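You operate a simulated robot arm through the tools that you are given. There is no shell and no other tool. Be economical: measure what you need, move in short steps, check, and stop when the job is done.

The job below is to be done with a simulated robot arm. You get a single attempt, and the scene is never put back.

JOB
Take the white parcel and put it on the top of the middle bench. Take the black spool and put it on top of the brown box. Put the flour packet marked "wheat" from the top of the middle bench on the shelf under the short bench and the flour packet labelled "oats" on the top of the short bench. Do these in any order. Set down upright: black spool.

It is judged by the outcome, as a careful person would: the job done as asked, and still so three seconds after it is handed in. It fails if anything else is knocked over, pushed out of place, dropped, spilled or broken.

ROBOT AND FRAMES
A 7-joint arm with a two-finger parallel gripper on a trunk, on a base that drives. Base frame: it is fixed to the floor where the robot stands at the start and does not move with it; the origin is under the middle of the robot, x ahead of it, y to its left, z up; the surface under the hand at the start is at about z = 85. Units: cm, degrees, N and s.
With the tool pointing down near the work surface it reaches from about 40 to 76 cm from the robot's upright axis, wherever it stands. Its first joint turns from -143.0 to 143.0 degrees. Places, roughly: black spool [-200, 225, 75]; brown box [-175, 225, 75]; flour packet [75, -125, 100]; shelf under the short bench [80, 90, 20]; top of the middle bench [80, -60, 80]; top of the short bench [80, 90, 80]. Payload 3 kg.
The tool frame sits at the grasp point between the pads (the TCP): z along the fingers, y along the line on which they close. The tips reach 3 cm beyond it. Largest opening 11 cm; finger width 2, thickness 1; the body of the gripper, 4.8 by 11.2 cm, starts 5.5 cm behind the TCP.
Orientation is that of the tool frame in the base frame, as [roll, pitch, yaw] about the fixed x, y, z axes, in that order (R = Rz(yaw) Ry(pitch) Rx(roll)). With the fingers straight down and closing along the base's y, the tool's x points along the base's -x, its y along +y and its z along -z.

CONTROLS
- The arm moves only by the tool move_arm. Its argument "moves" is a list of rows, each an object (a shift or turn left out is 0, a gripper value left out holds the last) with "turn": the turn, a rotation vector about the base's x, y, z in degrees, a list of three; "translation": the shift along the base's x, y, z in mm, a list of three; "hand": the finger opening in mm, from 0 to 110. In form: [{"turn": [rx, ry, rz], "translation": [dx, dy, dz], "hand": hand}, ...]. A call has 1 to 20 rows; each row shifts and turns the commanded pose from where the row before left it. A row lasts 0.2 s, in which the tool goes at most 5 cm and 8.6 degrees; a call with a longer step from one row to the next is refused whole, and so is a gripper value outside its range. Where a pose cannot be reached the arm comes as near as it can. A force on the tool above 40 N (or 10 N above the force at the start of the call, whichever is more), or a blocked arm, ends the call early, and 0.2 s more pass. Each finger travels about 10.8 cm/s and halts on what it meets, pressing with about 38 N; the grip force reading is that of the motor and also rises with nothing between the fingers. The clock runs only during rows and for 0.2 s after the last one: add rows that do not move to give the fingers time. It gives the time, the measured TCP pose, the force on the tool (base axes), the opening and the grip force at its end, in the units of the frame above (readings bear some noise), with the torque about the TCP (base axes, N m) and any sound that the robot's microphone picked up, and new pictures: "pictures" is both (left out), scene, wrist or none.
- Cameras (640 x 400 px; columns grow to the right, rows downward): "scene" is now at [15.45, 1.59, 158.65]; the picture's right is [0.21, -0.98, -0.00], its down [-0.76, -0.17, -0.62] and it looks along [0.61, 0.13, -0.78] (base axes); focal length 294 px, centre (320, 200). "wrist" rides on the gripper at [7.3, 1.7, -10.3] in the tool frame; the picture's right is [-0.23, 0.97, 0.00], its down [-0.76, -0.18, -0.62] and it looks along [-0.61, -0.14, 0.78] (tool axes); focal length 222 px, centre (320, 200). There is no depth. A picture from a camera that has moved, and an enlarged one, comes with that camera's place and axes in the base frame and with its lens.
- raise_lower(by): slides the trunk up (or, below 0, down) by that many cm; the arm and the scene camera ride with it, the base frame stays. It gives what a move gives, with no picture.
- drive_base(legs): drives the robot by 1 to 6 legs, each [ahead, left, turn to the left] in cm, cm and degrees, along the robot's own axes; the way and the turn of a leg run together, so that a leg with both is an arc; at most 150 cm and 180 degrees a leg. The arm and the cameras ride along, it lands a little off, and it stops where it bumps. It gives what a move gives, and a new picture of the scene camera.
- pan_tilt(pan, tilt): turns the head with the scene camera to pan (to the left, within 86 degrees either way) and tilt (down, from -29 to 69), counted from straight ahead of the robot. It gives what a move gives, and a new picture of the scene camera.
- inspect(camera, box): a new picture of the part [left, top, right, bottom] of that camera's present view, enlarged. It takes no simulated time.
- hand_in(): hands the job in; it is judged then, once.

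Go step by step. Nothing tells you exact positions but the pictures and the camera data: compare them with the known pose of the tool, close in by small moves and look again before you grip or let go. The budget is 165 turns and 260 pictures, counting those below and the enlarged ones. Unless the task says otherwise, let go and move clear before handing in, and close with one line.

The tools are called by a JSON object that holds its "api" and its "payload". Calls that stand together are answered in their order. move_arm: Moves the arm, as the interface text tells. Its arguments: {"type":"object","properties":{"moves":{"type":"array"},"pictures":{"type":"string","enum":["both","scene","wrist","none"]}},"required":["moves"]} The other tools are called the same way: raise_lower (by) slides the trunk up or down; drive_base (legs) drives the base; pan_tilt (pan, tilt) turns the head that bears the scene camera; inspect (camera, box) takes an enlarged picture of a part of a camera's view; hand_in () hands the job in.

At the start:

```text
time_s: 0.0
position: [61.55, 15.65, 118.0]
orientation: [179.9, 0.0, 180.0]
ft_force: [-0.2, -0.6, -0.3]
ft_torque: [0.01, 0.01, 0.02]
gripper_width: 10.99
grasp_force: 0.0
trunk travel left (down, up): [-71.7, 17.3]
robot x, y, heading: [0.11, -0.04, -0.1]
head pan, tilt: [12.4, 51.4]
```

scene: 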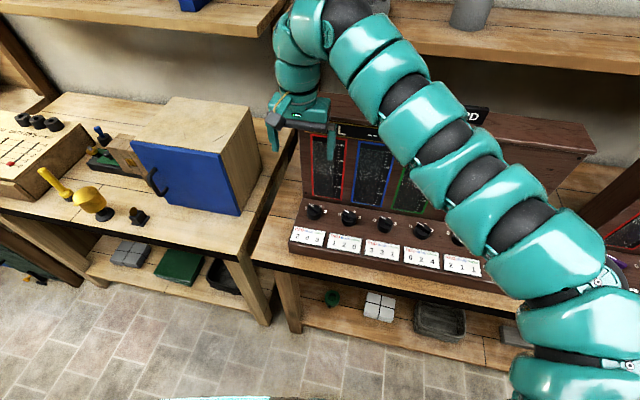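
wrist: 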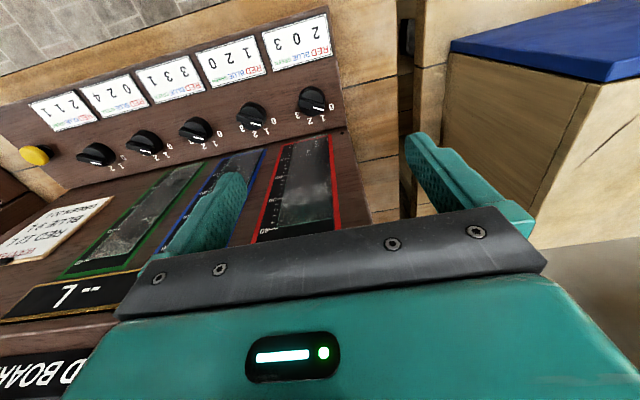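

I see two benches ahead: a short one on the left and the middle one ahead/right. I'll look around with the head first.

{"api": "pan_tilt", "payload": {"pan": -50, "tilt": 35}}

{"api": "pan_tilt", "payload": {"pan": 55, "tilt": 35}}

```text
time_s: 1.3
position: [61.55, 15.55, 117.9]
orientation: [179.9, 0.0, 179.9]
ft_force: [0.1, 0.5, 0.1]
ft_torque: [0.0, -0.01, -0.02]
gripper_width: 10.99
grasp_force: 0.2
trunk travel left (down, up): [-71.7, 17.3]
robot x, y, heading: [-0.14, -0.06, -0.2]
head pan, tilt: [-50.0, 35.0]
camera scene: at [13.73, -6.78, 161.01], right [-0.77, -0.64, 0.0], down [-0.37, 0.44, -0.82], along [0.53, -0.63, -0.57], focal length 294 px, centre (320, 200)
```

scene: 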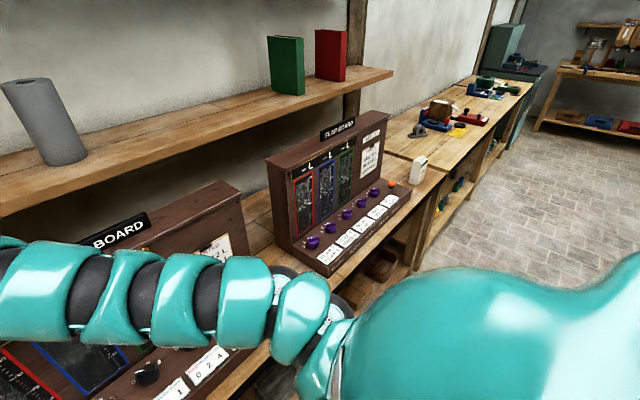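

```text
time_s: 3.1
position: [61.46, 15.76, 117.96]
orientation: [179.8, -0.1, 179.8]
ft_force: [0.1, -0.8, -0.5]
ft_torque: [-0.01, 0.01, 0.01]
gripper_width: 10.99
grasp_force: 0.0
trunk travel left (down, up): [-71.7, 17.3]
robot x, y, heading: [0.01, 0.23, -0.0]
head pan, tilt: [55.0, 35.0]
camera scene: at [13.12, 7.17, 161.01], right [0.82, -0.57, 0.0], down [-0.33, -0.47, -0.82], along [0.47, 0.67, -0.57], focal length 294 px, centre (320, 200)
```

scene: 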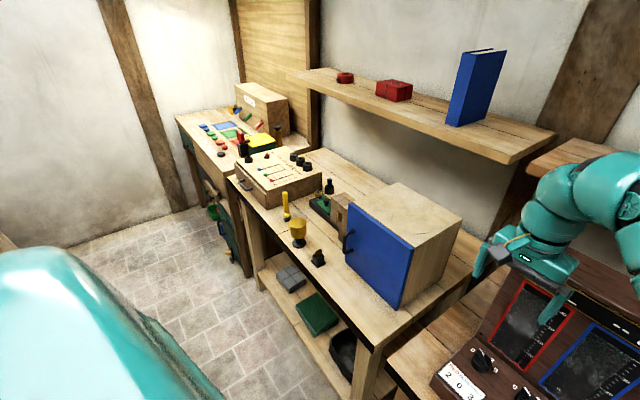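

A white packet is at the far right end of the middle bench. I'll zoom there, then look the other way.

{"api": "pan_tilt", "payload": {"pan": -60, "tilt": 25}}

{"api": "inspect", "payload": {"camera": "scene", "box": [160, 40, 480, 240]}}

{"api": "pan_tilt", "payload": {"pan": -86, "tilt": 20}}

{"api": "pan_tilt", "payload": {"pan": 86, "tilt": 20}}

```text
time_s: 5.1
position: [61.4, 15.49, 117.9]
orientation: [179.9, 0.0, 179.9]
ft_force: [0.5, 0.5, 0.1]
ft_torque: [-0.05, -0.01, 0.01]
gripper_width: 11.02
grasp_force: 0.1
trunk travel left (down, up): [-71.7, 17.3]
robot x, y, heading: [-0.12, -0.05, 0.3]
head pan, tilt: [-60.0, 25.0]
camera scene: at [12.67, -8.01, 162.59], right [-0.87, -0.5, 0.0], down [-0.21, 0.37, -0.91], along [0.45, -0.78, -0.42], focal length 294 px, centre (320, 200)
```

scene: 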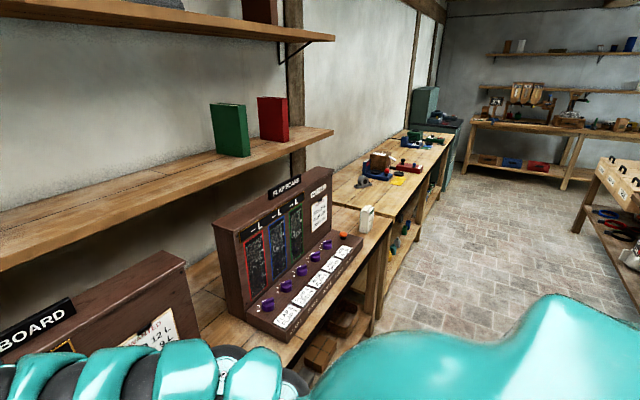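

```text
2.00 times, centred on (320, 140) of scene
camera zoom: at [12.67, -8.01, 162.59], right [-0.87, -0.5, 0.0], down [-0.21, 0.37, -0.91], along [0.45, -0.78, -0.42], focal length 589 px, centre (320, 320)
```

zoom: 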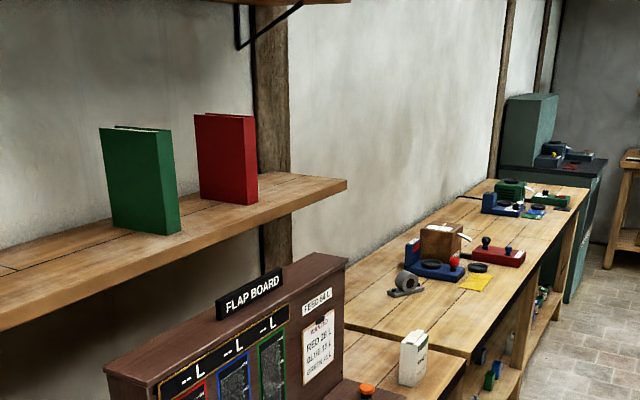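

```text
time_s: 6.0
position: [61.52, 15.63, 117.97]
orientation: [179.9, 0.0, 179.9]
ft_force: [-0.6, -0.1, -0.2]
ft_torque: [0.01, 0.0, -0.01]
gripper_width: 11.01
grasp_force: 0.0
trunk travel left (down, up): [-71.7, 17.3]
robot x, y, heading: [0.13, 0.1, 0.1]
head pan, tilt: [-85.9, 20.0]
camera scene: at [8.73, -9.33, 163.39], right [-1.0, -0.07, 0.0], down [-0.02, 0.34, -0.94], along [0.07, -0.94, -0.34], focal length 294 px, centre (320, 200)
```

scene: 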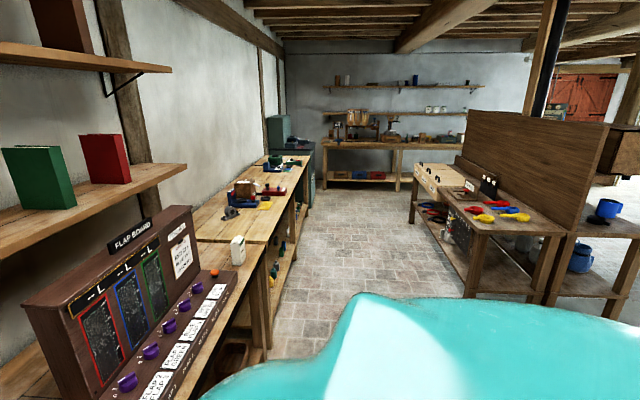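

```text
time_s: 8.6
position: [61.41, 15.64, 118.05]
orientation: [179.9, 0.0, 179.9]
ft_force: [0.1, -0.1, 0.6]
ft_torque: [-0.02, 0.01, 0.01]
gripper_width: 11.01
grasp_force: 0.1
trunk travel left (down, up): [-71.7, 17.3]
robot x, y, heading: [0.04, 0.13, 0.1]
head pan, tilt: [85.9, 20.0]
camera scene: at [8.72, 9.25, 163.4], right [1.0, -0.07, 0.0], down [-0.02, -0.34, -0.94], along [0.07, 0.94, -0.34], focal length 294 px, centre (320, 200)
```

scene: 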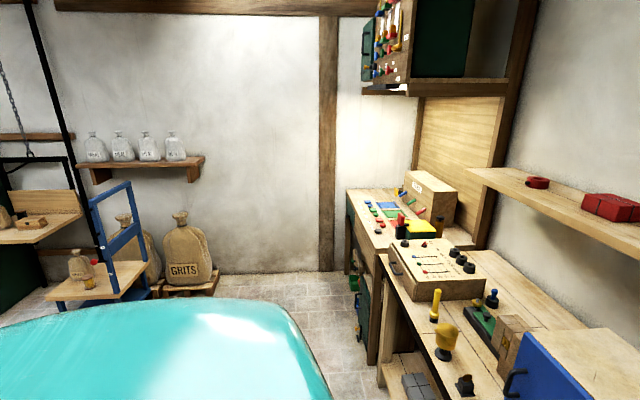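

Only one packet is visible so far; the rest lies behind me. I'll back off and turn left to see the rest of the room.

{"api": "drive_base", "payload": {"legs": [[-40, 0, 0], [0, 0, 90]]}}

{"api": "pan_tilt", "payload": {"pan": 60, "tilt": 20}}

{"api": "pan_tilt", "payload": {"pan": 20, "tilt": 20}}

```text
time_s: 14.9
position: [-55.58, 61.6, 118.01]
orientation: [179.8, -0.1, -89.9]
ft_force: [0.4, 0.0, -0.5]
ft_torque: [0.02, 0.01, 0.02]
gripper_width: 11.02
grasp_force: 0.1
trunk travel left (down, up): [-71.7, 17.3]
robot x, y, heading: [-39.79, -0.08, 90.3]
head pan, tilt: [85.9, 20.0]
camera scene: at [-49.0, 8.79, 163.4], right [0.07, 1.0, 0.0], down [0.34, -0.02, -0.94], along [-0.94, 0.06, -0.34], focal length 294 px, centre (320, 200)
```

scene: 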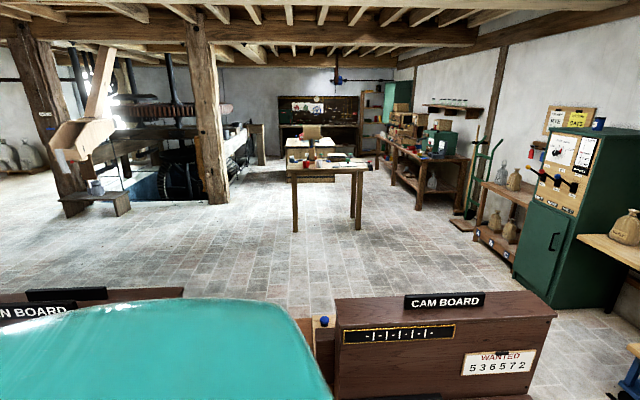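

```text
time_s: 15.8
position: [-55.6, 61.52, 117.88]
orientation: [179.9, 0.0, -89.8]
ft_force: [0.0, -0.8, 0.9]
ft_torque: [-0.03, 0.01, 0.0]
gripper_width: 11.01
grasp_force: 0.1
trunk travel left (down, up): [-71.7, 17.3]
robot x, y, heading: [-39.96, -0.04, 90.2]
head pan, tilt: [60.0, 20.0]
camera scene: at [-47.79, 12.79, 163.4], right [0.5, 0.87, 0.0], down [0.3, -0.17, -0.94], along [-0.82, 0.47, -0.34], focal length 294 px, centre (320, 200)
```

scene: 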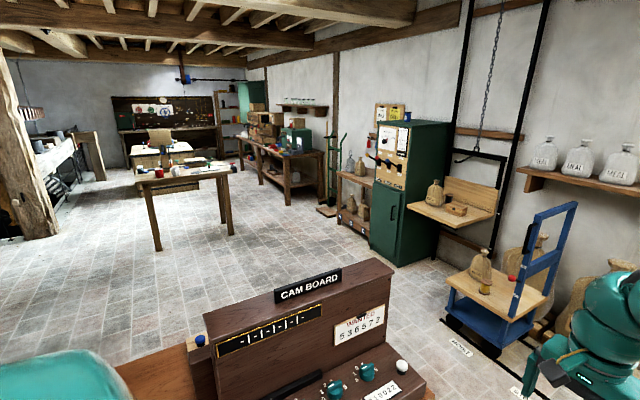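

```text
time_s: 16.9
position: [-55.61, 61.59, 117.93]
orientation: [-180.0, 0.0, -89.8]
ft_force: [-0.2, 0.3, -0.3]
ft_torque: [0.0, 0.02, 0.02]
gripper_width: 11.0
grasp_force: 0.1
trunk travel left (down, up): [-71.7, 17.3]
robot x, y, heading: [-39.5, 0.43, 90.4]
head pan, tilt: [20.0, 20.0]
camera scene: at [-42.93, 16.91, 163.4], right [0.94, 0.35, 0.0], down [0.12, -0.32, -0.94], along [-0.33, 0.88, -0.34], focal length 294 px, centre (320, 200)
```

scene: 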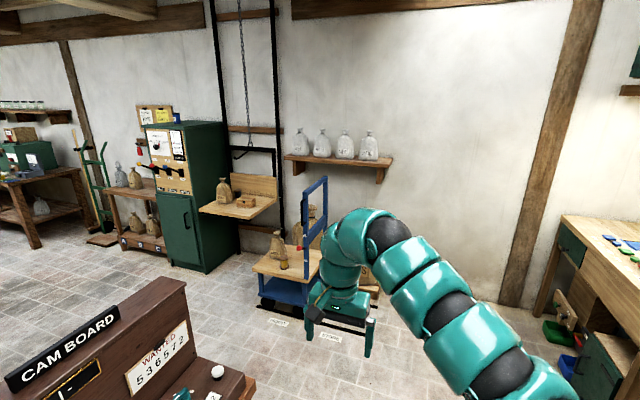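

The hoist tray seems to match the spool and brown box location. I'll zoom in there.

{"api": "inspect", "payload": {"camera": "scene", "box": [180, 160, 340, 260]}}

{"api": "inspect", "payload": {"camera": "scene", "box": [0, 100, 220, 250]}}

{"api": "pan_tilt", "payload": {"pan": 60, "tilt": 40}}

```text
4.00 times, centred on (260, 210) of scene
camera zoom: at [-42.93, 16.91, 163.4], right [0.94, 0.35, 0.0], down [0.12, -0.32, -0.94], along [-0.33, 0.88, -0.34], focal length 1177 px, centre (560, 160)
```

zoom: 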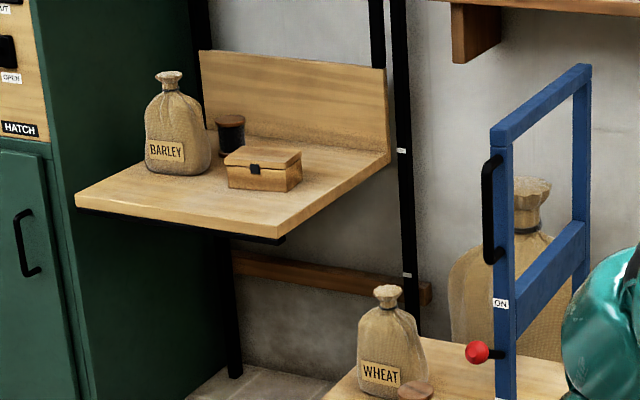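

```text
2.67 times, centred on (110, 175) of scene
camera zoom: at [-42.93, 16.91, 163.4], right [0.94, 0.35, 0.0], down [0.12, -0.32, -0.94], along [-0.33, 0.88, -0.34], focal length 785 px, centre (880, 267)
```

zoom: 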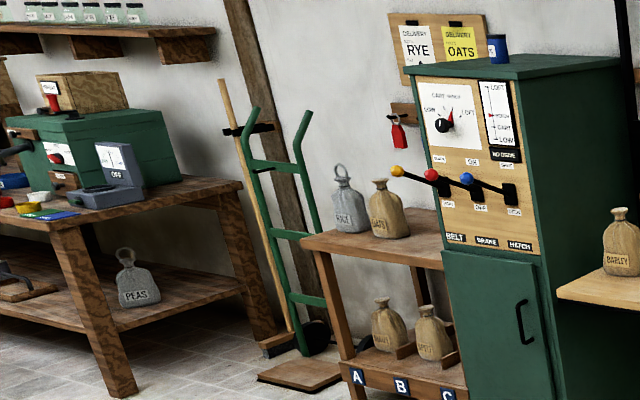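

```text
time_s: 18.0
position: [-55.52, 61.58, 118.02]
orientation: [179.9, -0.1, -89.8]
ft_force: [0.2, -0.1, -0.1]
ft_torque: [0.01, -0.02, 0.03]
gripper_width: 11.0
grasp_force: 0.1
trunk travel left (down, up): [-71.7, 17.3]
robot x, y, heading: [-39.66, 0.26, 90.2]
head pan, tilt: [60.0, 40.0]
camera scene: at [-47.07, 12.4, 160.26], right [0.5, 0.87, 0.0], down [0.56, -0.32, -0.77], along [-0.66, 0.38, -0.64], focal length 294 px, centre (320, 200)
```

scene: 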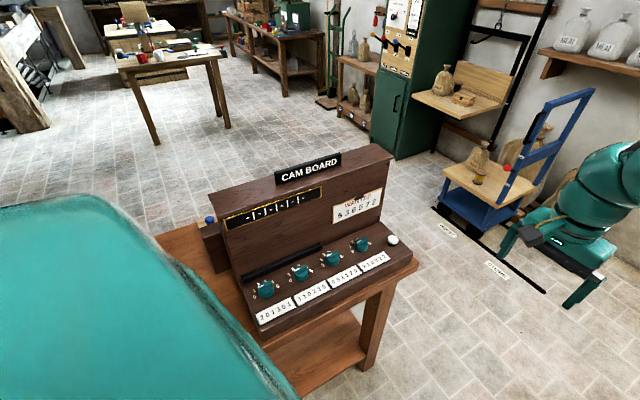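

The black spool and brown box are on the hoist tray. The white parcel seems to be the strung white item under the middle bench. I go look at the middle bench's right end for the flour packets.

{"api": "drive_base", "payload": {"legs": [[0, 0, -90], [0, -110, 0]]}}

{"api": "pan_tilt", "payload": {"pan": -20, "tilt": 40}}

{"api": "pan_tilt", "payload": {"pan": 35, "tilt": 40}}

```text
time_s: 27.5
position: [22.86, -95.57, 118.04]
orientation: [179.9, 0.0, -179.4]
ft_force: [-0.9, 0.8, 0.7]
ft_torque: [0.0, 0.01, -0.01]
gripper_width: 11.01
grasp_force: 0.1
trunk travel left (down, up): [-71.7, 17.3]
robot x, y, heading: [-38.62, -111.67, 0.8]
head pan, tilt: [60.0, 40.0]
camera scene: at [-26.23, -104.43, 160.26], right [0.87, -0.49, 0.0], down [-0.31, -0.56, -0.77], along [0.37, 0.67, -0.64], focal length 294 px, centre (320, 200)
```

scene: 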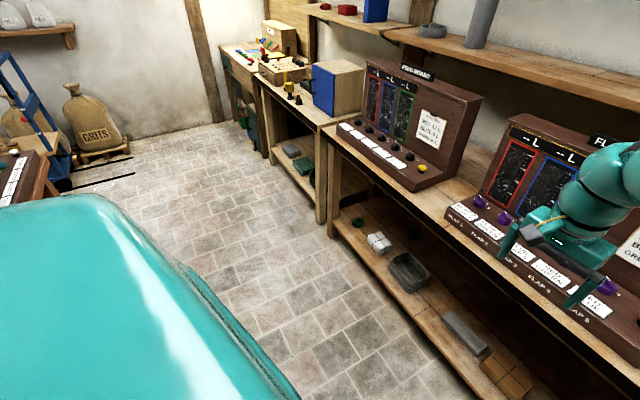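

```text
time_s: 29.0
position: [22.8, -95.64, 117.86]
orientation: [179.8, 0.1, -179.4]
ft_force: [0.5, -0.2, 0.0]
ft_torque: [0.0, -0.02, -0.02]
gripper_width: 10.99
grasp_force: 0.0
trunk travel left (down, up): [-71.7, 17.3]
robot x, y, heading: [-38.65, -111.82, 0.9]
head pan, tilt: [-20.0, 40.0]
camera scene: at [-22.37, -114.6, 160.25], right [-0.33, -0.94, 0.0], down [-0.61, 0.21, -0.77], along [0.72, -0.25, -0.64], focal length 294 px, centre (320, 200)
```

scene: 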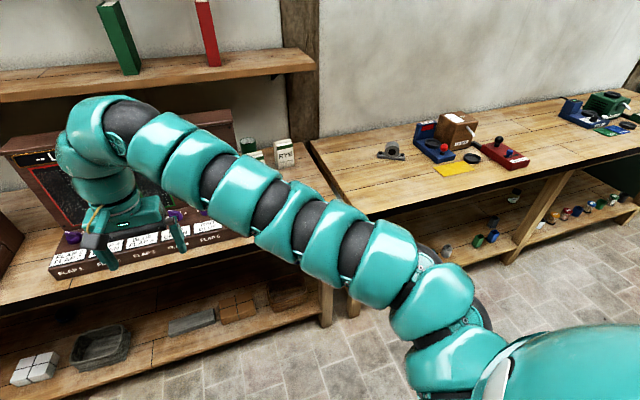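

```text
time_s: 30.3
position: [22.79, -95.52, 118.04]
orientation: [179.9, -0.1, -179.3]
ft_force: [-0.3, 0.2, 0.4]
ft_torque: [0.01, 0.0, 0.0]
gripper_width: 11.0
grasp_force: 0.0
trunk travel left (down, up): [-71.7, 17.3]
robot x, y, heading: [-38.73, -112.07, 0.7]
head pan, tilt: [35.0, 40.0]
camera scene: at [-23.48, -106.85, 160.26], right [0.58, -0.81, 0.0], down [-0.52, -0.37, -0.77], along [0.62, 0.45, -0.64], focal length 294 px, centre (320, 200)
```

scene: 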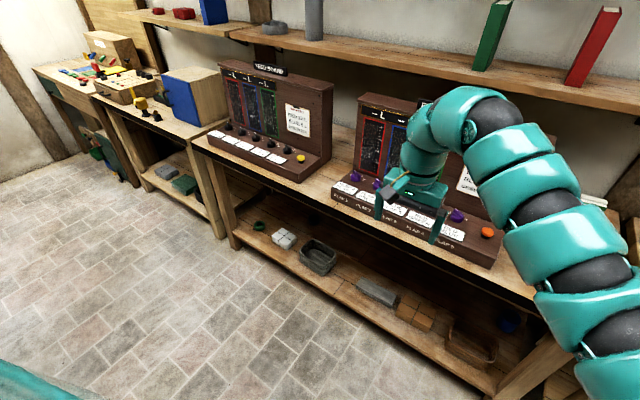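

Several packets stand behind the arm (one reads "RYE"). I'll shift right and look at them without the arm in the way.

{"api": "drive_base", "payload": {"legs": [[0, -45, 0]]}}

{"api": "pan_tilt", "payload": {"pan": 0, "tilt": 35}}

```text
time_s: 33.0
position: [23.36, -141.0, 118.08]
orientation: [179.9, 0.1, -179.8]
ft_force: [0.0, -0.2, -0.4]
ft_torque: [0.01, 0.01, 0.0]
gripper_width: 11.02
grasp_force: 0.1
trunk travel left (down, up): [-71.7, 17.3]
robot x, y, heading: [-38.2, -156.86, 0.5]
head pan, tilt: [35.0, 40.0]
camera scene: at [-23.06, -152.02, 160.26], right [0.58, -0.82, 0.0], down [-0.52, -0.37, -0.77], along [0.63, 0.44, -0.64], focal length 294 px, centre (320, 200)
```

scene: 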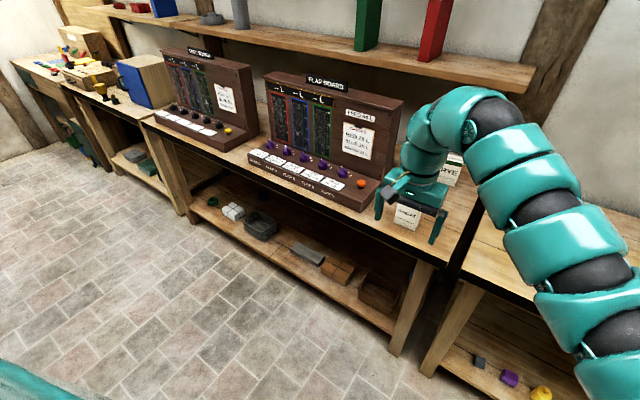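

```text
time_s: 34.0
position: [23.24, -140.96, 117.97]
orientation: [179.9, -0.1, -179.9]
ft_force: [-0.4, 0.3, -0.4]
ft_torque: [0.02, -0.01, 0.02]
gripper_width: 10.97
grasp_force: 0.0
trunk travel left (down, up): [-71.7, 17.3]
robot x, y, heading: [-38.1, -156.9, 0.6]
head pan, tilt: [0.0, 35.0]
camera scene: at [-21.19, -156.79, 161.01], right [0.01, -1.0, 0.0], down [-0.57, 0.0, -0.82], along [0.82, 0.0, -0.57], focal length 294 px, centre (320, 200)
```

scene: 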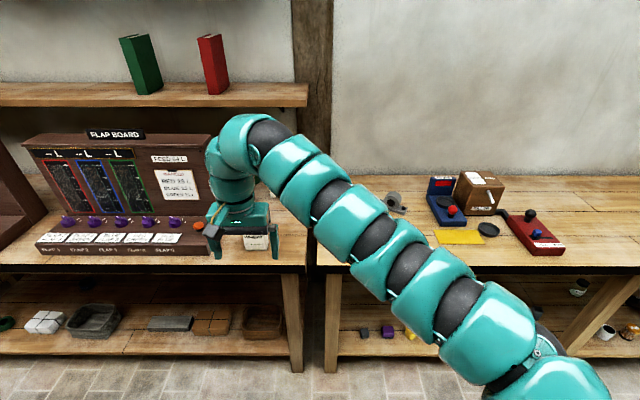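

The wrist camera should look forward onto the packets.

{"api": "move_arm", "payload": {"moves": [{"translation": [0, 0, 0]}], "pictures": "wrist"}}

```text
time_s: 34.4
position: [23.26, -140.96, 118.14]
orientation: [180.0, 0.1, -179.7]
ft_force: [0.5, -0.2, 0.4]
ft_torque: [-0.03, 0.04, 0.01]
gripper_width: 11.01
grasp_force: 0.1
trunk travel left (down, up): [-71.7, 17.3]
robot x, y, heading: [-37.85, -157.03, 0.2]
head pan, tilt: [0.0, 35.0]
camera wrist: at [15.99, -139.28, 128.38], right [0.22, 0.97, 0.0], down [0.76, -0.18, 0.62], along [0.61, -0.14, -0.78], focal length 222 px, centre (320, 200)
```

wrist: 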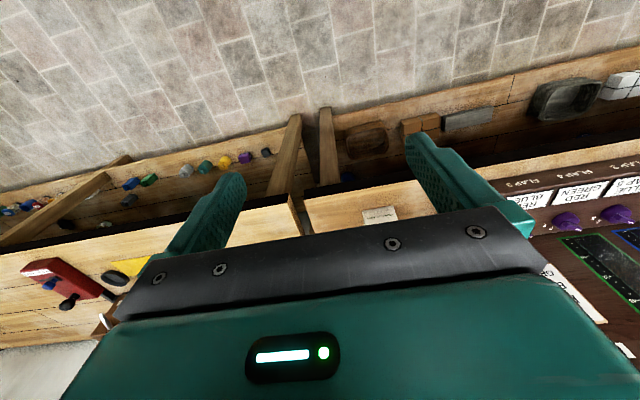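

The hand blocks the view. I'll swing the arm to the left by ~35 cm and up.

{"api": "move_arm", "payload": {"moves": [{"translation": [-20, 40, 10]}, {"translation": [-20, 40, 10]}, {"translation": [-20, 40, 10]}, {"translation": [-20, 40, 10]}, {"translation": [-20, 40, 10]}, {"translation": [-20, 40, 10]}, {"translation": [-20, 40, 10]}, {"translation": [-20, 40, 10]}, {"translation": [-10, 40, 10]}], "pictures": "scene"}}

{"api": "inspect", "payload": {"camera": "scene", "box": [200, 180, 320, 255]}}

```text
time_s: 36.4
position: [9.0, -117.29, 119.99]
orientation: [179.9, 0.0, -179.8]
ft_force: [-0.2, -0.2, 0.1]
ft_torque: [0.0, 0.01, -0.01]
gripper_width: 10.99
grasp_force: 0.1
out of reach, approached as far as the arm can: row 1, 2, 4, 5, 6, 7, 8, 9
trunk travel left (down, up): [-71.7, 17.3]
robot x, y, heading: [-37.99, -156.41, 0.1]
head pan, tilt: [0.0, 35.0]
camera scene: at [-21.24, -156.74, 161.02], right [0.01, -1.0, 0.0], down [-0.57, 0.0, -0.82], along [0.82, 0.0, -0.57], focal length 294 px, centre (320, 200)
```

scene: 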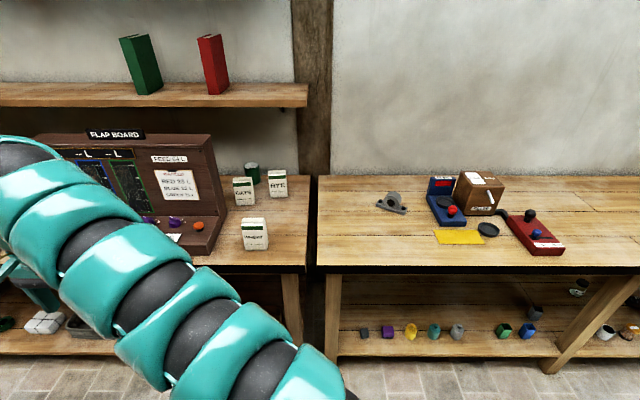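

```text
5.33 times, centred on (260, 218) of scene
camera zoom: at [-21.24, -156.74, 161.02], right [0.01, -1.0, 0.0], down [-0.57, 0.0, -0.82], along [0.82, 0.0, -0.57], focal length 1570 px, centre (640, 107)
```

zoom: 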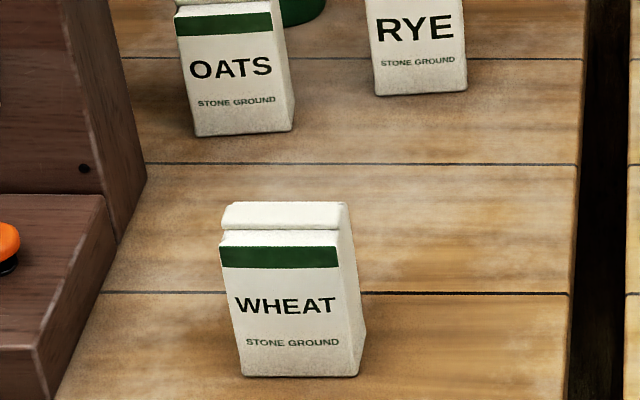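

All three packets are readable: WHEAT at the front (~[57,-134]), OATS behind. I plan horizontal grasps (tool forward, camera above), so I yaw the hand 180° and then pitch it forward while in open space.

{"api": "move_arm", "payload": {"moves": [{"turn": [0, 0, -8.5], "translation": [0, -20, 0]}, {"turn": [0, 0, -8.5], "translation": [0, -20, 0]}, {"turn": [0, 0, -8.5], "translation": [0, -20, 0]}, {"turn": [0, 0, -8.5], "translation": [0, -20, 0]}, {"turn": [0, 0, -8.5], "translation": [0, -20, 0]}, {"turn": [0, 0, -8.5], "translation": [0, -20, 0]}, {"turn": [0, 0, -8.5], "translation": [0, -20, 0]}, {"turn": [0, 0, -8.5], "translation": [0, -20, 0]}, {"turn": [0, 0, -8.5], "translation": [0, -20, 0]}, {"turn": [0, 0, -8.5], "translation": [0, -20, 0]}, {"turn": [0, 0, -8.5], "translation": [0, -20, 0]}, {"turn": [0, 0, -8.5], "translation": [0, -20, 0]}, {"turn": [0, 0, -8.5], "translation": [0, -20, 0]}, {"turn": [0, 0, -8.5], "translation": [0, -20, 0]}, {"turn": [0, 0, -8.5], "translation": [0, -20, 0]}, {"turn": [0, 0, -8.5], "translation": [0, -20, 0]}, {"turn": [0, 0, -8.5], "translation": [0, -20, 0]}, {"turn": [0, 0, -8.5], "translation": [0, -20, 0]}, {"turn": [0, 0, -8.5], "translation": [0, -20, 0]}, {"turn": [0, 0, -8.5], "translation": [0, -20, 0]}], "pictures": "scene"}}

```text
time_s: 40.8
position: [38.74, -152.52, 113.12]
orientation: [175.9, -0.4, 29.1]
ft_force: [-0.4, -0.1, -0.4]
ft_torque: [-0.04, -0.02, 0.01]
gripper_width: 10.99
grasp_force: 0.0
out of reach, approached as far as the arm can: row 3, 4, 5, 6, 7, 8, 10, 11, 12, 13, 14, 15, 16, 17, 18, 19
trunk travel left (down, up): [-71.7, 17.3]
robot x, y, heading: [-38.24, -157.0, 0.3]
head pan, tilt: [0.0, 35.0]
stopped in row 20: the arm was blocked; the commanded pose is now the measured one
camera scene: at [-21.29, -156.71, 161.02], right [0.01, -1.0, 0.0], down [-0.57, 0.0, -0.82], along [0.82, 0.0, -0.57], focal length 294 px, centre (320, 200)
```

scene: 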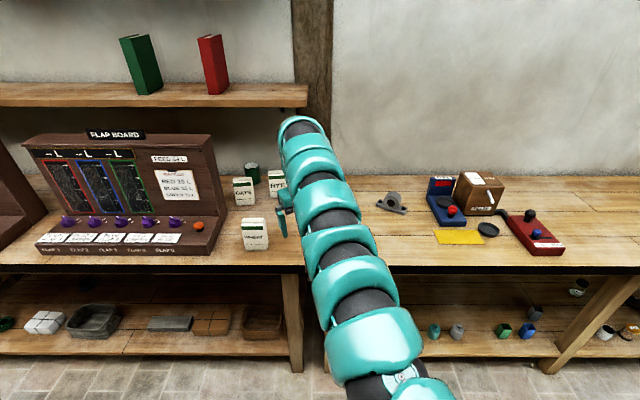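

The arm wandered outwards and stopped at a limit. I pull it back toward the robot and see how the hand settles.

{"api": "move_arm", "payload": {"moves": [{"translation": [-40, 0, 10]}, {"translation": [-40, 0, 10]}, {"translation": [-40, 0, 10]}, {"translation": [-40, 0, 10]}, {"translation": [-40, 0, 10]}], "pictures": "scene"}}

```text
time_s: 42.0
position: [25.43, -151.38, 118.1]
orientation: [175.8, -0.4, 29.1]
ft_force: [0.0, 0.4, -0.5]
ft_torque: [-0.05, 0.01, -0.02]
gripper_width: 10.99
grasp_force: 0.1
out of reach, approached as far as the arm can: row 4, 5
trunk travel left (down, up): [-71.7, 17.3]
robot x, y, heading: [-37.87, -156.67, 0.5]
head pan, tilt: [0.0, 35.0]
camera scene: at [-21.23, -156.7, 161.01], right [0.01, -1.0, 0.0], down [-0.57, 0.0, -0.82], along [0.82, 0.0, -0.57], focal length 294 px, centre (320, 200)
```

scene: 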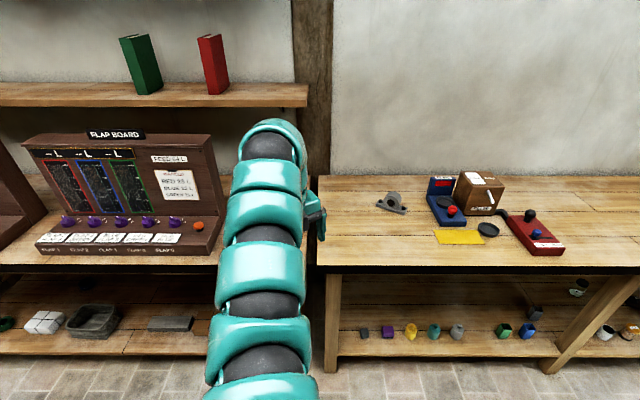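

Now pitch the hand forward (rotation -90° about y) and remove the residual yaw.

{"api": "move_arm", "payload": {"moves": [{"turn": [0, -8, 0]}, {"turn": [0, -8, 0]}, {"turn": [0, -8, 0]}, {"turn": [0, -8, 0]}, {"turn": [0, -8, 0]}, {"turn": [0, -8, 0]}, {"turn": [0, -8, 0]}, {"turn": [0, -8, 0]}, {"turn": [0, -8, 0]}, {"turn": [0, -8, 0]}], "pictures": "both"}}

```text
time_s: 44.2
position: [25.48, -151.55, 118.02]
orientation: [175.9, -0.4, 29.2]
ft_force: [-0.5, -0.3, -0.1]
ft_torque: [-0.05, 0.0, 0.0]
gripper_width: 11.03
grasp_force: 0.0
out of reach, approached as far as the arm can: row 1, 2, 3, 4, 5, 6, 7, 8, 9, 10
trunk travel left (down, up): [-71.7, 17.3]
robot x, y, heading: [-37.89, -156.65, 0.5]
head pan, tilt: [0.0, 35.0]
camera scene: at [-21.2, -156.8, 161.01], right [0.0, -1.0, 0.0], down [-0.57, 0.0, -0.82], along [0.82, 0.0, -0.57], focal length 294 px, centre (320, 200)
camera wrist: at [32.12, -148.74, 128.62], right [0.27, -0.96, 0.07], down [-0.78, -0.18, 0.6], along [-0.57, -0.22, -0.79], focal length 222 px, centre (320, 200)
```

scene: 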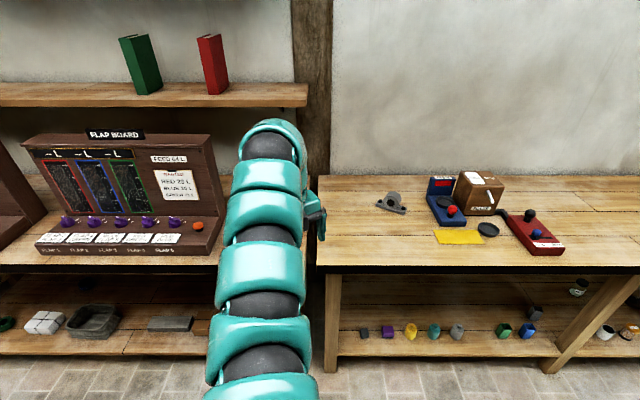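
wrist: 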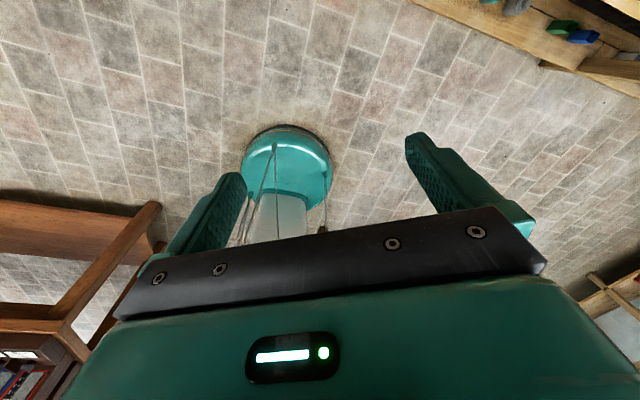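

The pitch isn't reachable this close in. I'll try again while extending outward (still clear of the bench).

{"api": "move_arm", "payload": {"moves": [{"translation": [40, 0, 0]}, {"translation": [40, 0, 0]}, {"translation": [40, 0, 0]}, {"translation": [20, 0, 0], "turn": [0, -8, 0]}, {"translation": [20, 0, 0], "turn": [0, -8, 0]}, {"turn": [0, -8, 0]}, {"turn": [0, -8, 0]}, {"turn": [0, -8, 0]}], "pictures": "none"}}

```text
time_s: 46.0
position: [41.58, -151.41, 118.03]
orientation: [153.4, -34.7, 36.3]
ft_force: [0.5, 0.0, -0.3]
ft_torque: [-0.03, 0.02, -0.01]
gripper_width: 11.02
grasp_force: 0.1
trunk travel left (down, up): [-71.7, 17.3]
robot x, y, heading: [-38.11, -157.18, -0.0]
head pan, tilt: [0.0, 35.0]
```

Works when extended. Continue the pitch to level and then remove the roll.

{"api": "move_arm", "payload": {"moves": [{"turn": [0, -8.4, 0]}, {"turn": [0, -8.4, 0]}, {"turn": [0, -8.4, 0]}, {"turn": [0, -8.4, 0]}, {"turn": [0, -8.4, 0]}, {"turn": [0, -8, 0]}, {"turn": [7.3, 0, 0]}, {"turn": [7.3, 0, 0]}, {"turn": [7.3, 0, 0]}, {"turn": [7.3, 0, 0]}], "pictures": "both"}}

```text
time_s: 48.2
position: [39.67, -151.32, 124.67]
orientation: [84.9, -71.8, 91.1]
ft_force: [0.7, -0.1, 0.1]
ft_torque: [0.0, 0.04, 0.0]
gripper_width: 11.0
grasp_force: 0.1
out of reach, approached as far as the arm can: row 7, 8, 9, 10
trunk travel left (down, up): [-71.7, 17.3]
robot x, y, heading: [-38.11, -156.68, 0.5]
head pan, tilt: [0.0, 35.0]
camera scene: at [-21.13, -156.9, 161.0], right [0.0, -1.0, 0.0], down [-0.57, 0.0, -0.82], along [0.82, 0.0, -0.57], focal length 294 px, centre (320, 200)
camera wrist: at [29.13, -150.01, 131.82], right [-0.07, -0.99, 0.09], down [-0.6, -0.03, -0.8], along [0.79, -0.11, -0.6], focal length 222 px, centre (320, 200)
```

scene: 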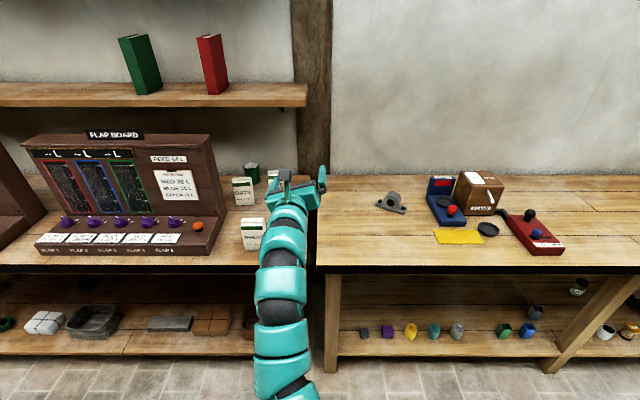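
wrist: 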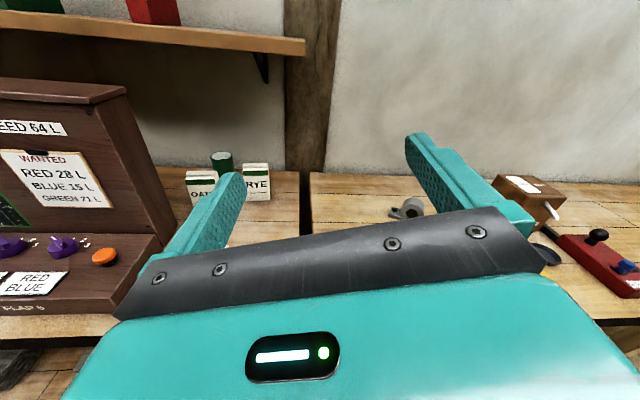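

The hand is nearly level-forward with the camera on top, ~19° of roll short. I'll try to finish the roll while lowering.

{"api": "move_arm", "payload": {"moves": [{"translation": [10, 0, -30]}, {"translation": [10, 0, -30]}, {"translation": [0, 0, -30], "turn": [3, 0, 0]}, {"translation": [0, 0, -30], "turn": [3, 0, 0]}, {"translation": [0, 0, -30], "turn": [3, 0, 0]}, {"translation": [0, 0, -20]}, {"translation": [0, 0, 0]}], "pictures": "wrist"}}

```text
time_s: 49.8
position: [39.07, -151.15, 123.96]
orientation: [84.5, -71.8, 91.4]
ft_force: [-0.2, -0.3, 0.2]
ft_torque: [0.0, -0.01, -0.03]
gripper_width: 11.0
grasp_force: 0.0
out of reach, approached as far as the arm can: row 1, 2, 3, 4, 5, 6
trunk travel left (down, up): [-71.7, 17.3]
robot x, y, heading: [-37.8, -157.03, 0.4]
head pan, tilt: [0.0, 35.0]
camera wrist: at [28.61, -149.83, 131.17], right [-0.07, -0.99, 0.09], down [-0.6, -0.03, -0.8], along [0.79, -0.11, -0.6], focal length 222 px, centre (320, 200)
```

wrist: 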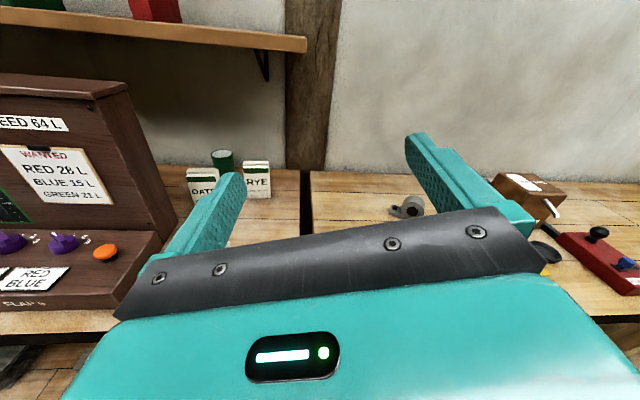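

It is at a wrist limit. I'll instead use the natural wrist side with a 45° downward pitch (camera then sits behind and above). Unwind the roll about the forward axis first.

{"api": "move_arm", "payload": {"moves": [{"turn": [-8.5, 0, 0]}, {"turn": [-8.5, 0, 0]}, {"turn": [-8.5, 0, 0]}, {"turn": [-8.5, 0, 0]}, {"turn": [-8.5, 0, 0]}, {"turn": [-8.5, 0, 0]}, {"turn": [-8.5, 0, 0]}, {"turn": [-8.5, 0, 0]}, {"turn": [-8.5, 0, 0]}, {"turn": [-8.5, 0, 0]}, {"turn": [-8.5, 0, 0]}, {"turn": [-8.5, 0, 0]}, {"turn": [-8.5, 0, 0]}, {"turn": [-8.5, 0, 0]}, {"turn": [-8.5, 0, 0]}, {"turn": [-8.5, 0, 0]}, {"turn": [-8.5, 0, 0]}, {"turn": [-8.5, 0, 0]}], "pictures": "scene"}}

```text
time_s: 53.6
position: [39.09, -151.25, 124.08]
orientation: [88.3, 81.3, 92.3]
ft_force: [0.1, -0.1, -0.7]
ft_torque: [-0.01, 0.0, 0.03]
gripper_width: 10.98
grasp_force: 0.1
trunk travel left (down, up): [-71.7, 17.3]
robot x, y, heading: [-38.16, -157.1, 0.3]
head pan, tilt: [0.0, 35.0]
camera scene: at [-21.19, -156.82, 161.01], right [0.0, -1.0, 0.0], down [-0.57, 0.0, -0.82], along [0.82, 0.0, -0.57], focal length 294 px, centre (320, 200)
```

scene: 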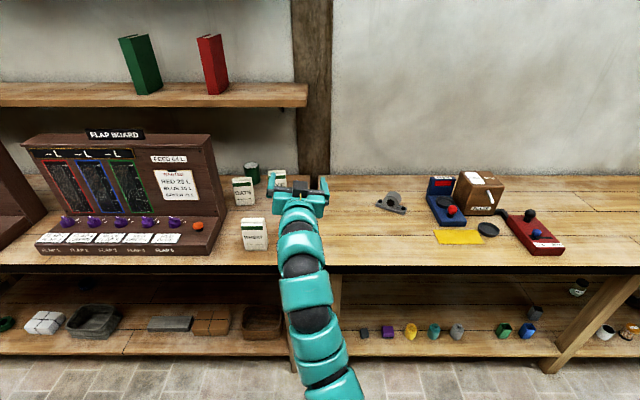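

Now finish the roll and pitch the tool 45° down.

{"api": "move_arm", "payload": {"moves": [{"turn": [-8.5, 0, 0]}, {"turn": [0, 0, -4]}, {"turn": [0, 8, 0], "translation": [-10, 0, 0]}, {"turn": [0, 8, 0], "translation": [-10, 0, 0]}, {"turn": [0, 8, 0], "translation": [-10, 0, 0]}, {"turn": [0, 8, 0], "translation": [-10, 0, 0]}, {"turn": [0, 8, 0], "translation": [-10, 0, 0]}, {"turn": [0, 5, 0], "translation": [-10, 0, 0]}], "pictures": "wrist"}}

```text
time_s: 55.4
position: [32.97, -151.08, 124.05]
orientation: [179.9, 44.6, 179.7]
ft_force: [0.0, 0.7, -0.4]
ft_torque: [-0.02, -0.03, -0.04]
gripper_width: 11.01
grasp_force: 0.1
trunk travel left (down, up): [-71.7, 17.3]
robot x, y, heading: [-38.18, -156.6, 0.2]
head pan, tilt: [0.0, 35.0]
camera wrist: at [20.45, -149.29, 126.5], right [0.16, 0.97, 0.16], down [0.1, -0.18, 0.98], along [0.98, -0.14, -0.13], focal length 222 px, centre (320, 200)
```

wrist: 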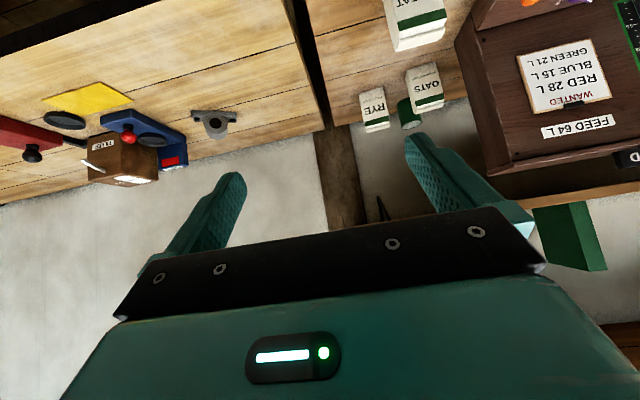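

Good pose: all packets visible in the wrist view. I'll drive nearer so that the wheat packet is straight ahead.

{"api": "drive_base", "payload": {"legs": [[22, 17, 0]]}}

{"api": "move_arm", "payload": {"moves": [{"translation": [-20, 0, 0]}, {"translation": [-20, 0, 0]}, {"translation": [-20, 0, 0]}], "pictures": "both"}}

```text
time_s: 57.3
position: [54.86, -134.05, 124.01]
orientation: [179.6, 44.6, 179.4]
ft_force: [0.3, 0.3, -0.2]
ft_torque: [0.0, -0.02, 0.01]
gripper_width: 11.0
grasp_force: 0.0
trunk travel left (down, up): [-71.7, 17.3]
robot x, y, heading: [-16.34, -139.33, -0.1]
head pan, tilt: [0.0, 35.0]
camera scene: at [0.5, -139.42, 161.0], right [0.0, -1.0, 0.0], down [-0.57, 0.0, -0.82], along [0.82, 0.0, -0.57], focal length 294 px, centre (320, 200)
```

scene: 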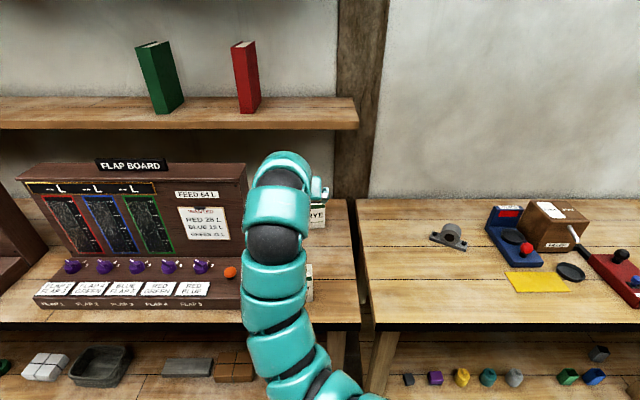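

```text
time_s: 58.1
position: [48.66, -133.99, 124.06]
orientation: [179.5, 44.6, 179.3]
ft_force: [-0.1, 0.0, 0.1]
ft_torque: [0.01, 0.0, 0.01]
gripper_width: 11.01
grasp_force: 0.1
trunk travel left (down, up): [-71.7, 17.3]
robot x, y, heading: [-16.61, -139.52, -0.1]
head pan, tilt: [0.0, 35.0]
camera scene: at [0.33, -139.44, 161.02], right [0.0, -1.0, 0.0], down [-0.57, 0.0, -0.82], along [0.82, 0.0, -0.57], focal length 294 px, centre (320, 200)
camera wrist: at [36.11, -132.25, 126.38], right [0.17, 0.97, 0.16], down [0.1, -0.18, 0.98], along [0.98, -0.15, -0.13], focal length 222 px, centre (320, 200)
```

scene: 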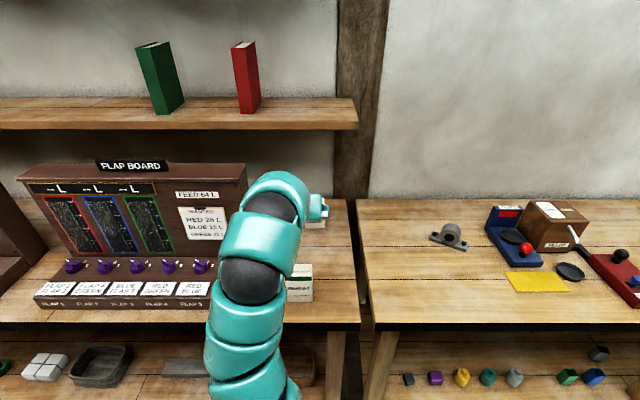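
wrist: 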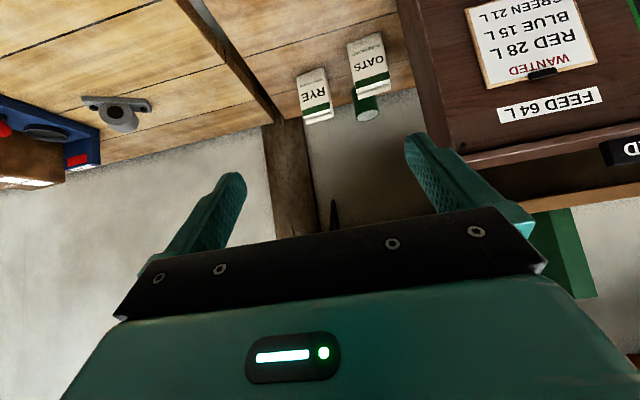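

Wheat packet: front face at x≈55.7, y −129.6…−137.5, bench z≈85. I move to a pre-grasp point on the tool axis.

{"api": "move_arm", "payload": {"moves": [{"translation": [-12, 1, -42]}, {"translation": [-12, 1, -43]}, {"translation": [-12, 1, -43]}, {"translation": [-11, 1, -42]}, {"translation": [20, 0, -20]}, {"translation": [20, 0, -20]}], "pictures": "both"}}

```text
time_s: 59.5
position: [47.96, -133.58, 102.99]
orientation: [179.6, 44.6, 179.4]
ft_force: [0.0, 0.4, -0.1]
ft_torque: [0.0, -0.03, -0.01]
gripper_width: 10.99
grasp_force: 0.1
trunk travel left (down, up): [-71.7, 17.3]
robot x, y, heading: [-16.28, -139.64, 0.1]
head pan, tilt: [0.0, 35.0]
camera scene: at [0.43, -139.51, 161.01], right [0.0, -1.0, 0.0], down [-0.57, 0.0, -0.82], along [0.82, 0.0, -0.57], focal length 294 px, centre (320, 200)
camera wrist: at [35.51, -131.76, 105.41], right [0.17, 0.97, 0.16], down [0.1, -0.18, 0.98], along [0.98, -0.15, -0.13], focal length 222 px, centre (320, 200)
```

scene: 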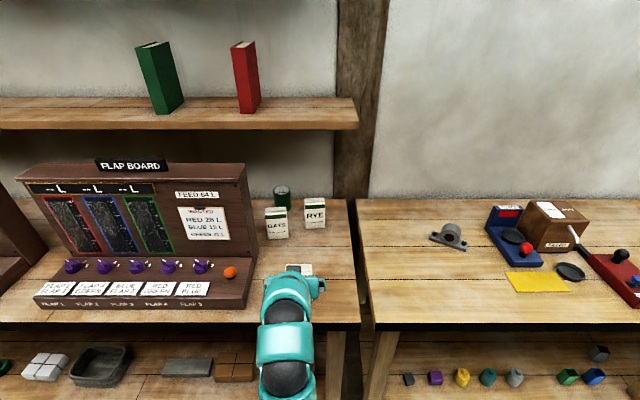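
wrist: 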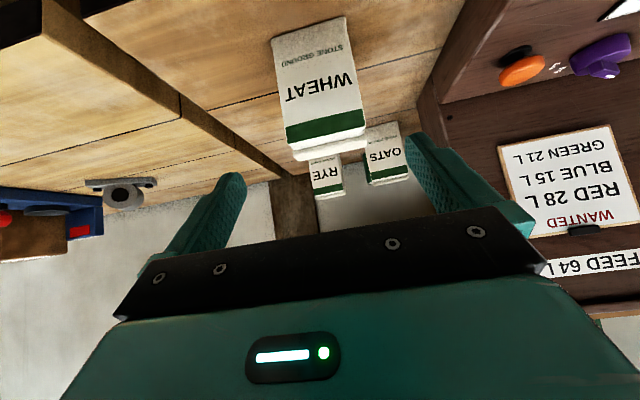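

Alignment is good (centre y≈−133.3). Advancing along the tool axis to grip.

{"api": "move_arm", "payload": {"moves": [{"translation": [23, 1, -23]}, {"translation": [23, 1, -23]}, {"translation": [23, 0, -23]}, {"translation": [21, 0, -21]}, {"translation": [0, 0, 0]}], "pictures": "both"}}

```text
time_s: 60.7
position: [57.05, -133.37, 94.21]
orientation: [179.7, 44.6, 179.3]
ft_force: [-0.4, -1.0, 0.0]
ft_torque: [0.02, 0.02, 0.0]
gripper_width: 11.0
grasp_force: 0.0
trunk travel left (down, up): [-71.7, 17.3]
robot x, y, heading: [-16.05, -139.13, -0.0]
head pan, tilt: [0.0, 35.0]
camera scene: at [0.37, -139.49, 161.02], right [0.0, -1.0, 0.0], down [-0.57, 0.0, -0.82], along [0.82, 0.0, -0.57], focal length 294 px, centre (320, 200)
camera wrist: at [44.48, -131.7, 96.51], right [0.17, 0.97, 0.16], down [0.1, -0.18, 0.98], along [0.98, -0.15, -0.13], focal length 222 px, centre (320, 200)
```

scene: 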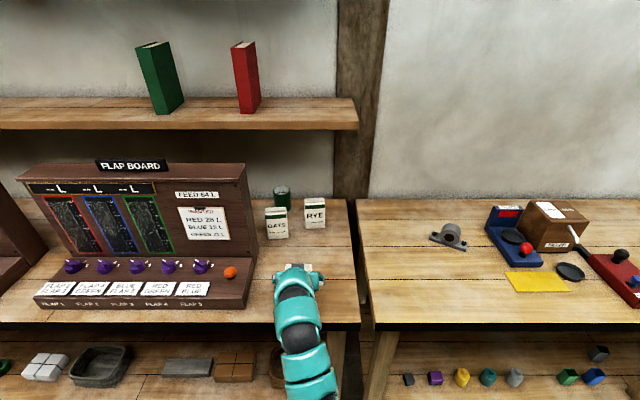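
wrist: 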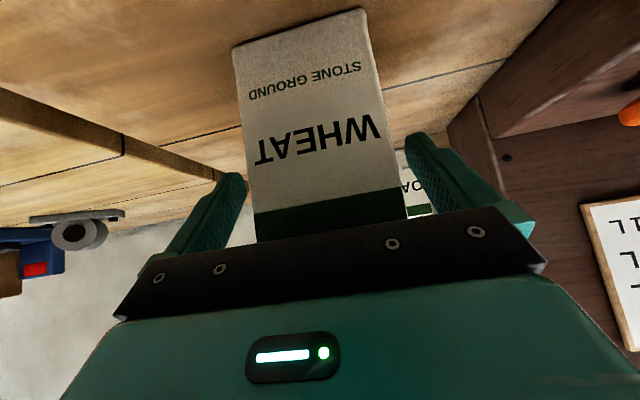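

The packet is between the fingers. Closing gently.

{"api": "move_arm", "payload": {"moves": [{"hand": 95}, {"hand": 85}, {"hand": 78}, {"hand": 70}, {"hand": 60}, {"hand": 60}], "pictures": "wrist"}}

```text
time_s: 62.1
position: [57.02, -133.38, 94.25]
orientation: [179.6, 44.7, 179.4]
ft_force: [1.0, 1.6, 0.4]
ft_torque: [-0.05, -0.07, 0.08]
gripper_width: 7.99
grasp_force: 38.2
trunk travel left (down, up): [-71.7, 17.3]
robot x, y, heading: [-16.69, -139.71, 0.2]
head pan, tilt: [0.0, 35.0]
camera wrist: at [44.47, -131.67, 96.51], right [0.17, 0.97, 0.16], down [0.1, -0.18, 0.98], along [0.98, -0.15, -0.13], focal length 222 px, centre (320, 200)
```

wrist: 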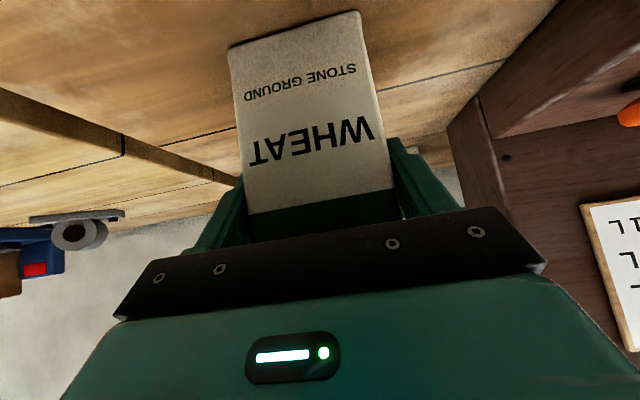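

Gripped at 8.0 cm. Lift and pull back, then drive to the short bench.

{"api": "move_arm", "payload": {"moves": [{"translation": [0, 0, 20]}, {"translation": [0, 0, 40]}, {"translation": [0, 0, 40]}, {"translation": [0, 0, 40]}, {"translation": [-20, 0, 30]}, {"translation": [-20, 0, 30]}], "pictures": "none"}}

{"api": "drive_base", "payload": {"legs": [[-35, 0, 0], [0, 120, 0], [0, 95, 0]]}}

{"api": "pan_tilt", "payload": {"pan": -5, "tilt": 55}}

```text
time_s: 63.5
position: [53.11, -133.13, 114.16]
orientation: [179.6, 44.7, 179.4]
ft_force: [0.1, 0.8, -3.6]
ft_torque: [0.0, 0.06, -0.01]
gripper_width: 7.98
grasp_force: 38.1
trunk travel left (down, up): [-71.7, 17.3]
robot x, y, heading: [-16.47, -139.56, 0.3]
head pan, tilt: [0.0, 35.0]
```

```text
time_s: 76.0
position: [19.12, 81.07, 114.08]
orientation: [179.6, 44.6, 179.0]
ft_force: [-0.1, -0.9, -3.7]
ft_torque: [-0.02, 0.06, 0.02]
gripper_width: 7.99
grasp_force: 38.6
trunk travel left (down, up): [-71.7, 17.3]
robot x, y, heading: [-50.74, 75.24, -0.1]
head pan, tilt: [0.0, 35.0]
camera scene: at [-33.74, 75.17, 161.0], right [0.0, -1.0, 0.0], down [-0.57, 0.0, -0.82], along [0.82, 0.0, -0.57], focal length 294 px, centre (320, 200)
```

scene: 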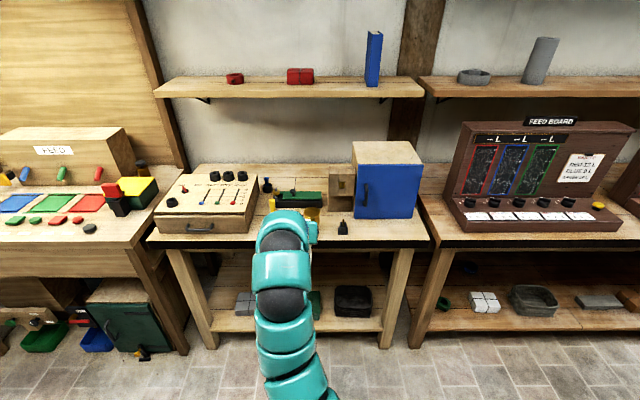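

```text
time_s: 76.9
position: [19.04, 81.01, 113.97]
orientation: [179.7, 44.5, 179.1]
ft_force: [0.4, 0.8, -3.4]
ft_torque: [0.0, 0.02, -0.02]
gripper_width: 7.96
grasp_force: 37.3
trunk travel left (down, up): [-71.7, 17.3]
robot x, y, heading: [-50.86, 74.77, -0.2]
head pan, tilt: [-5.0, 55.0]
camera scene: at [-35.36, 74.5, 158.19], right [-0.09, -1.0, 0.0], down [-0.82, 0.07, -0.57], along [0.57, -0.05, -0.82], focal length 294 px, centre (320, 200)
```

scene: 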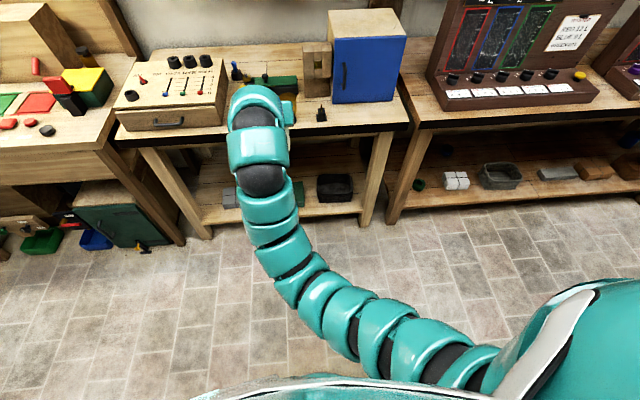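

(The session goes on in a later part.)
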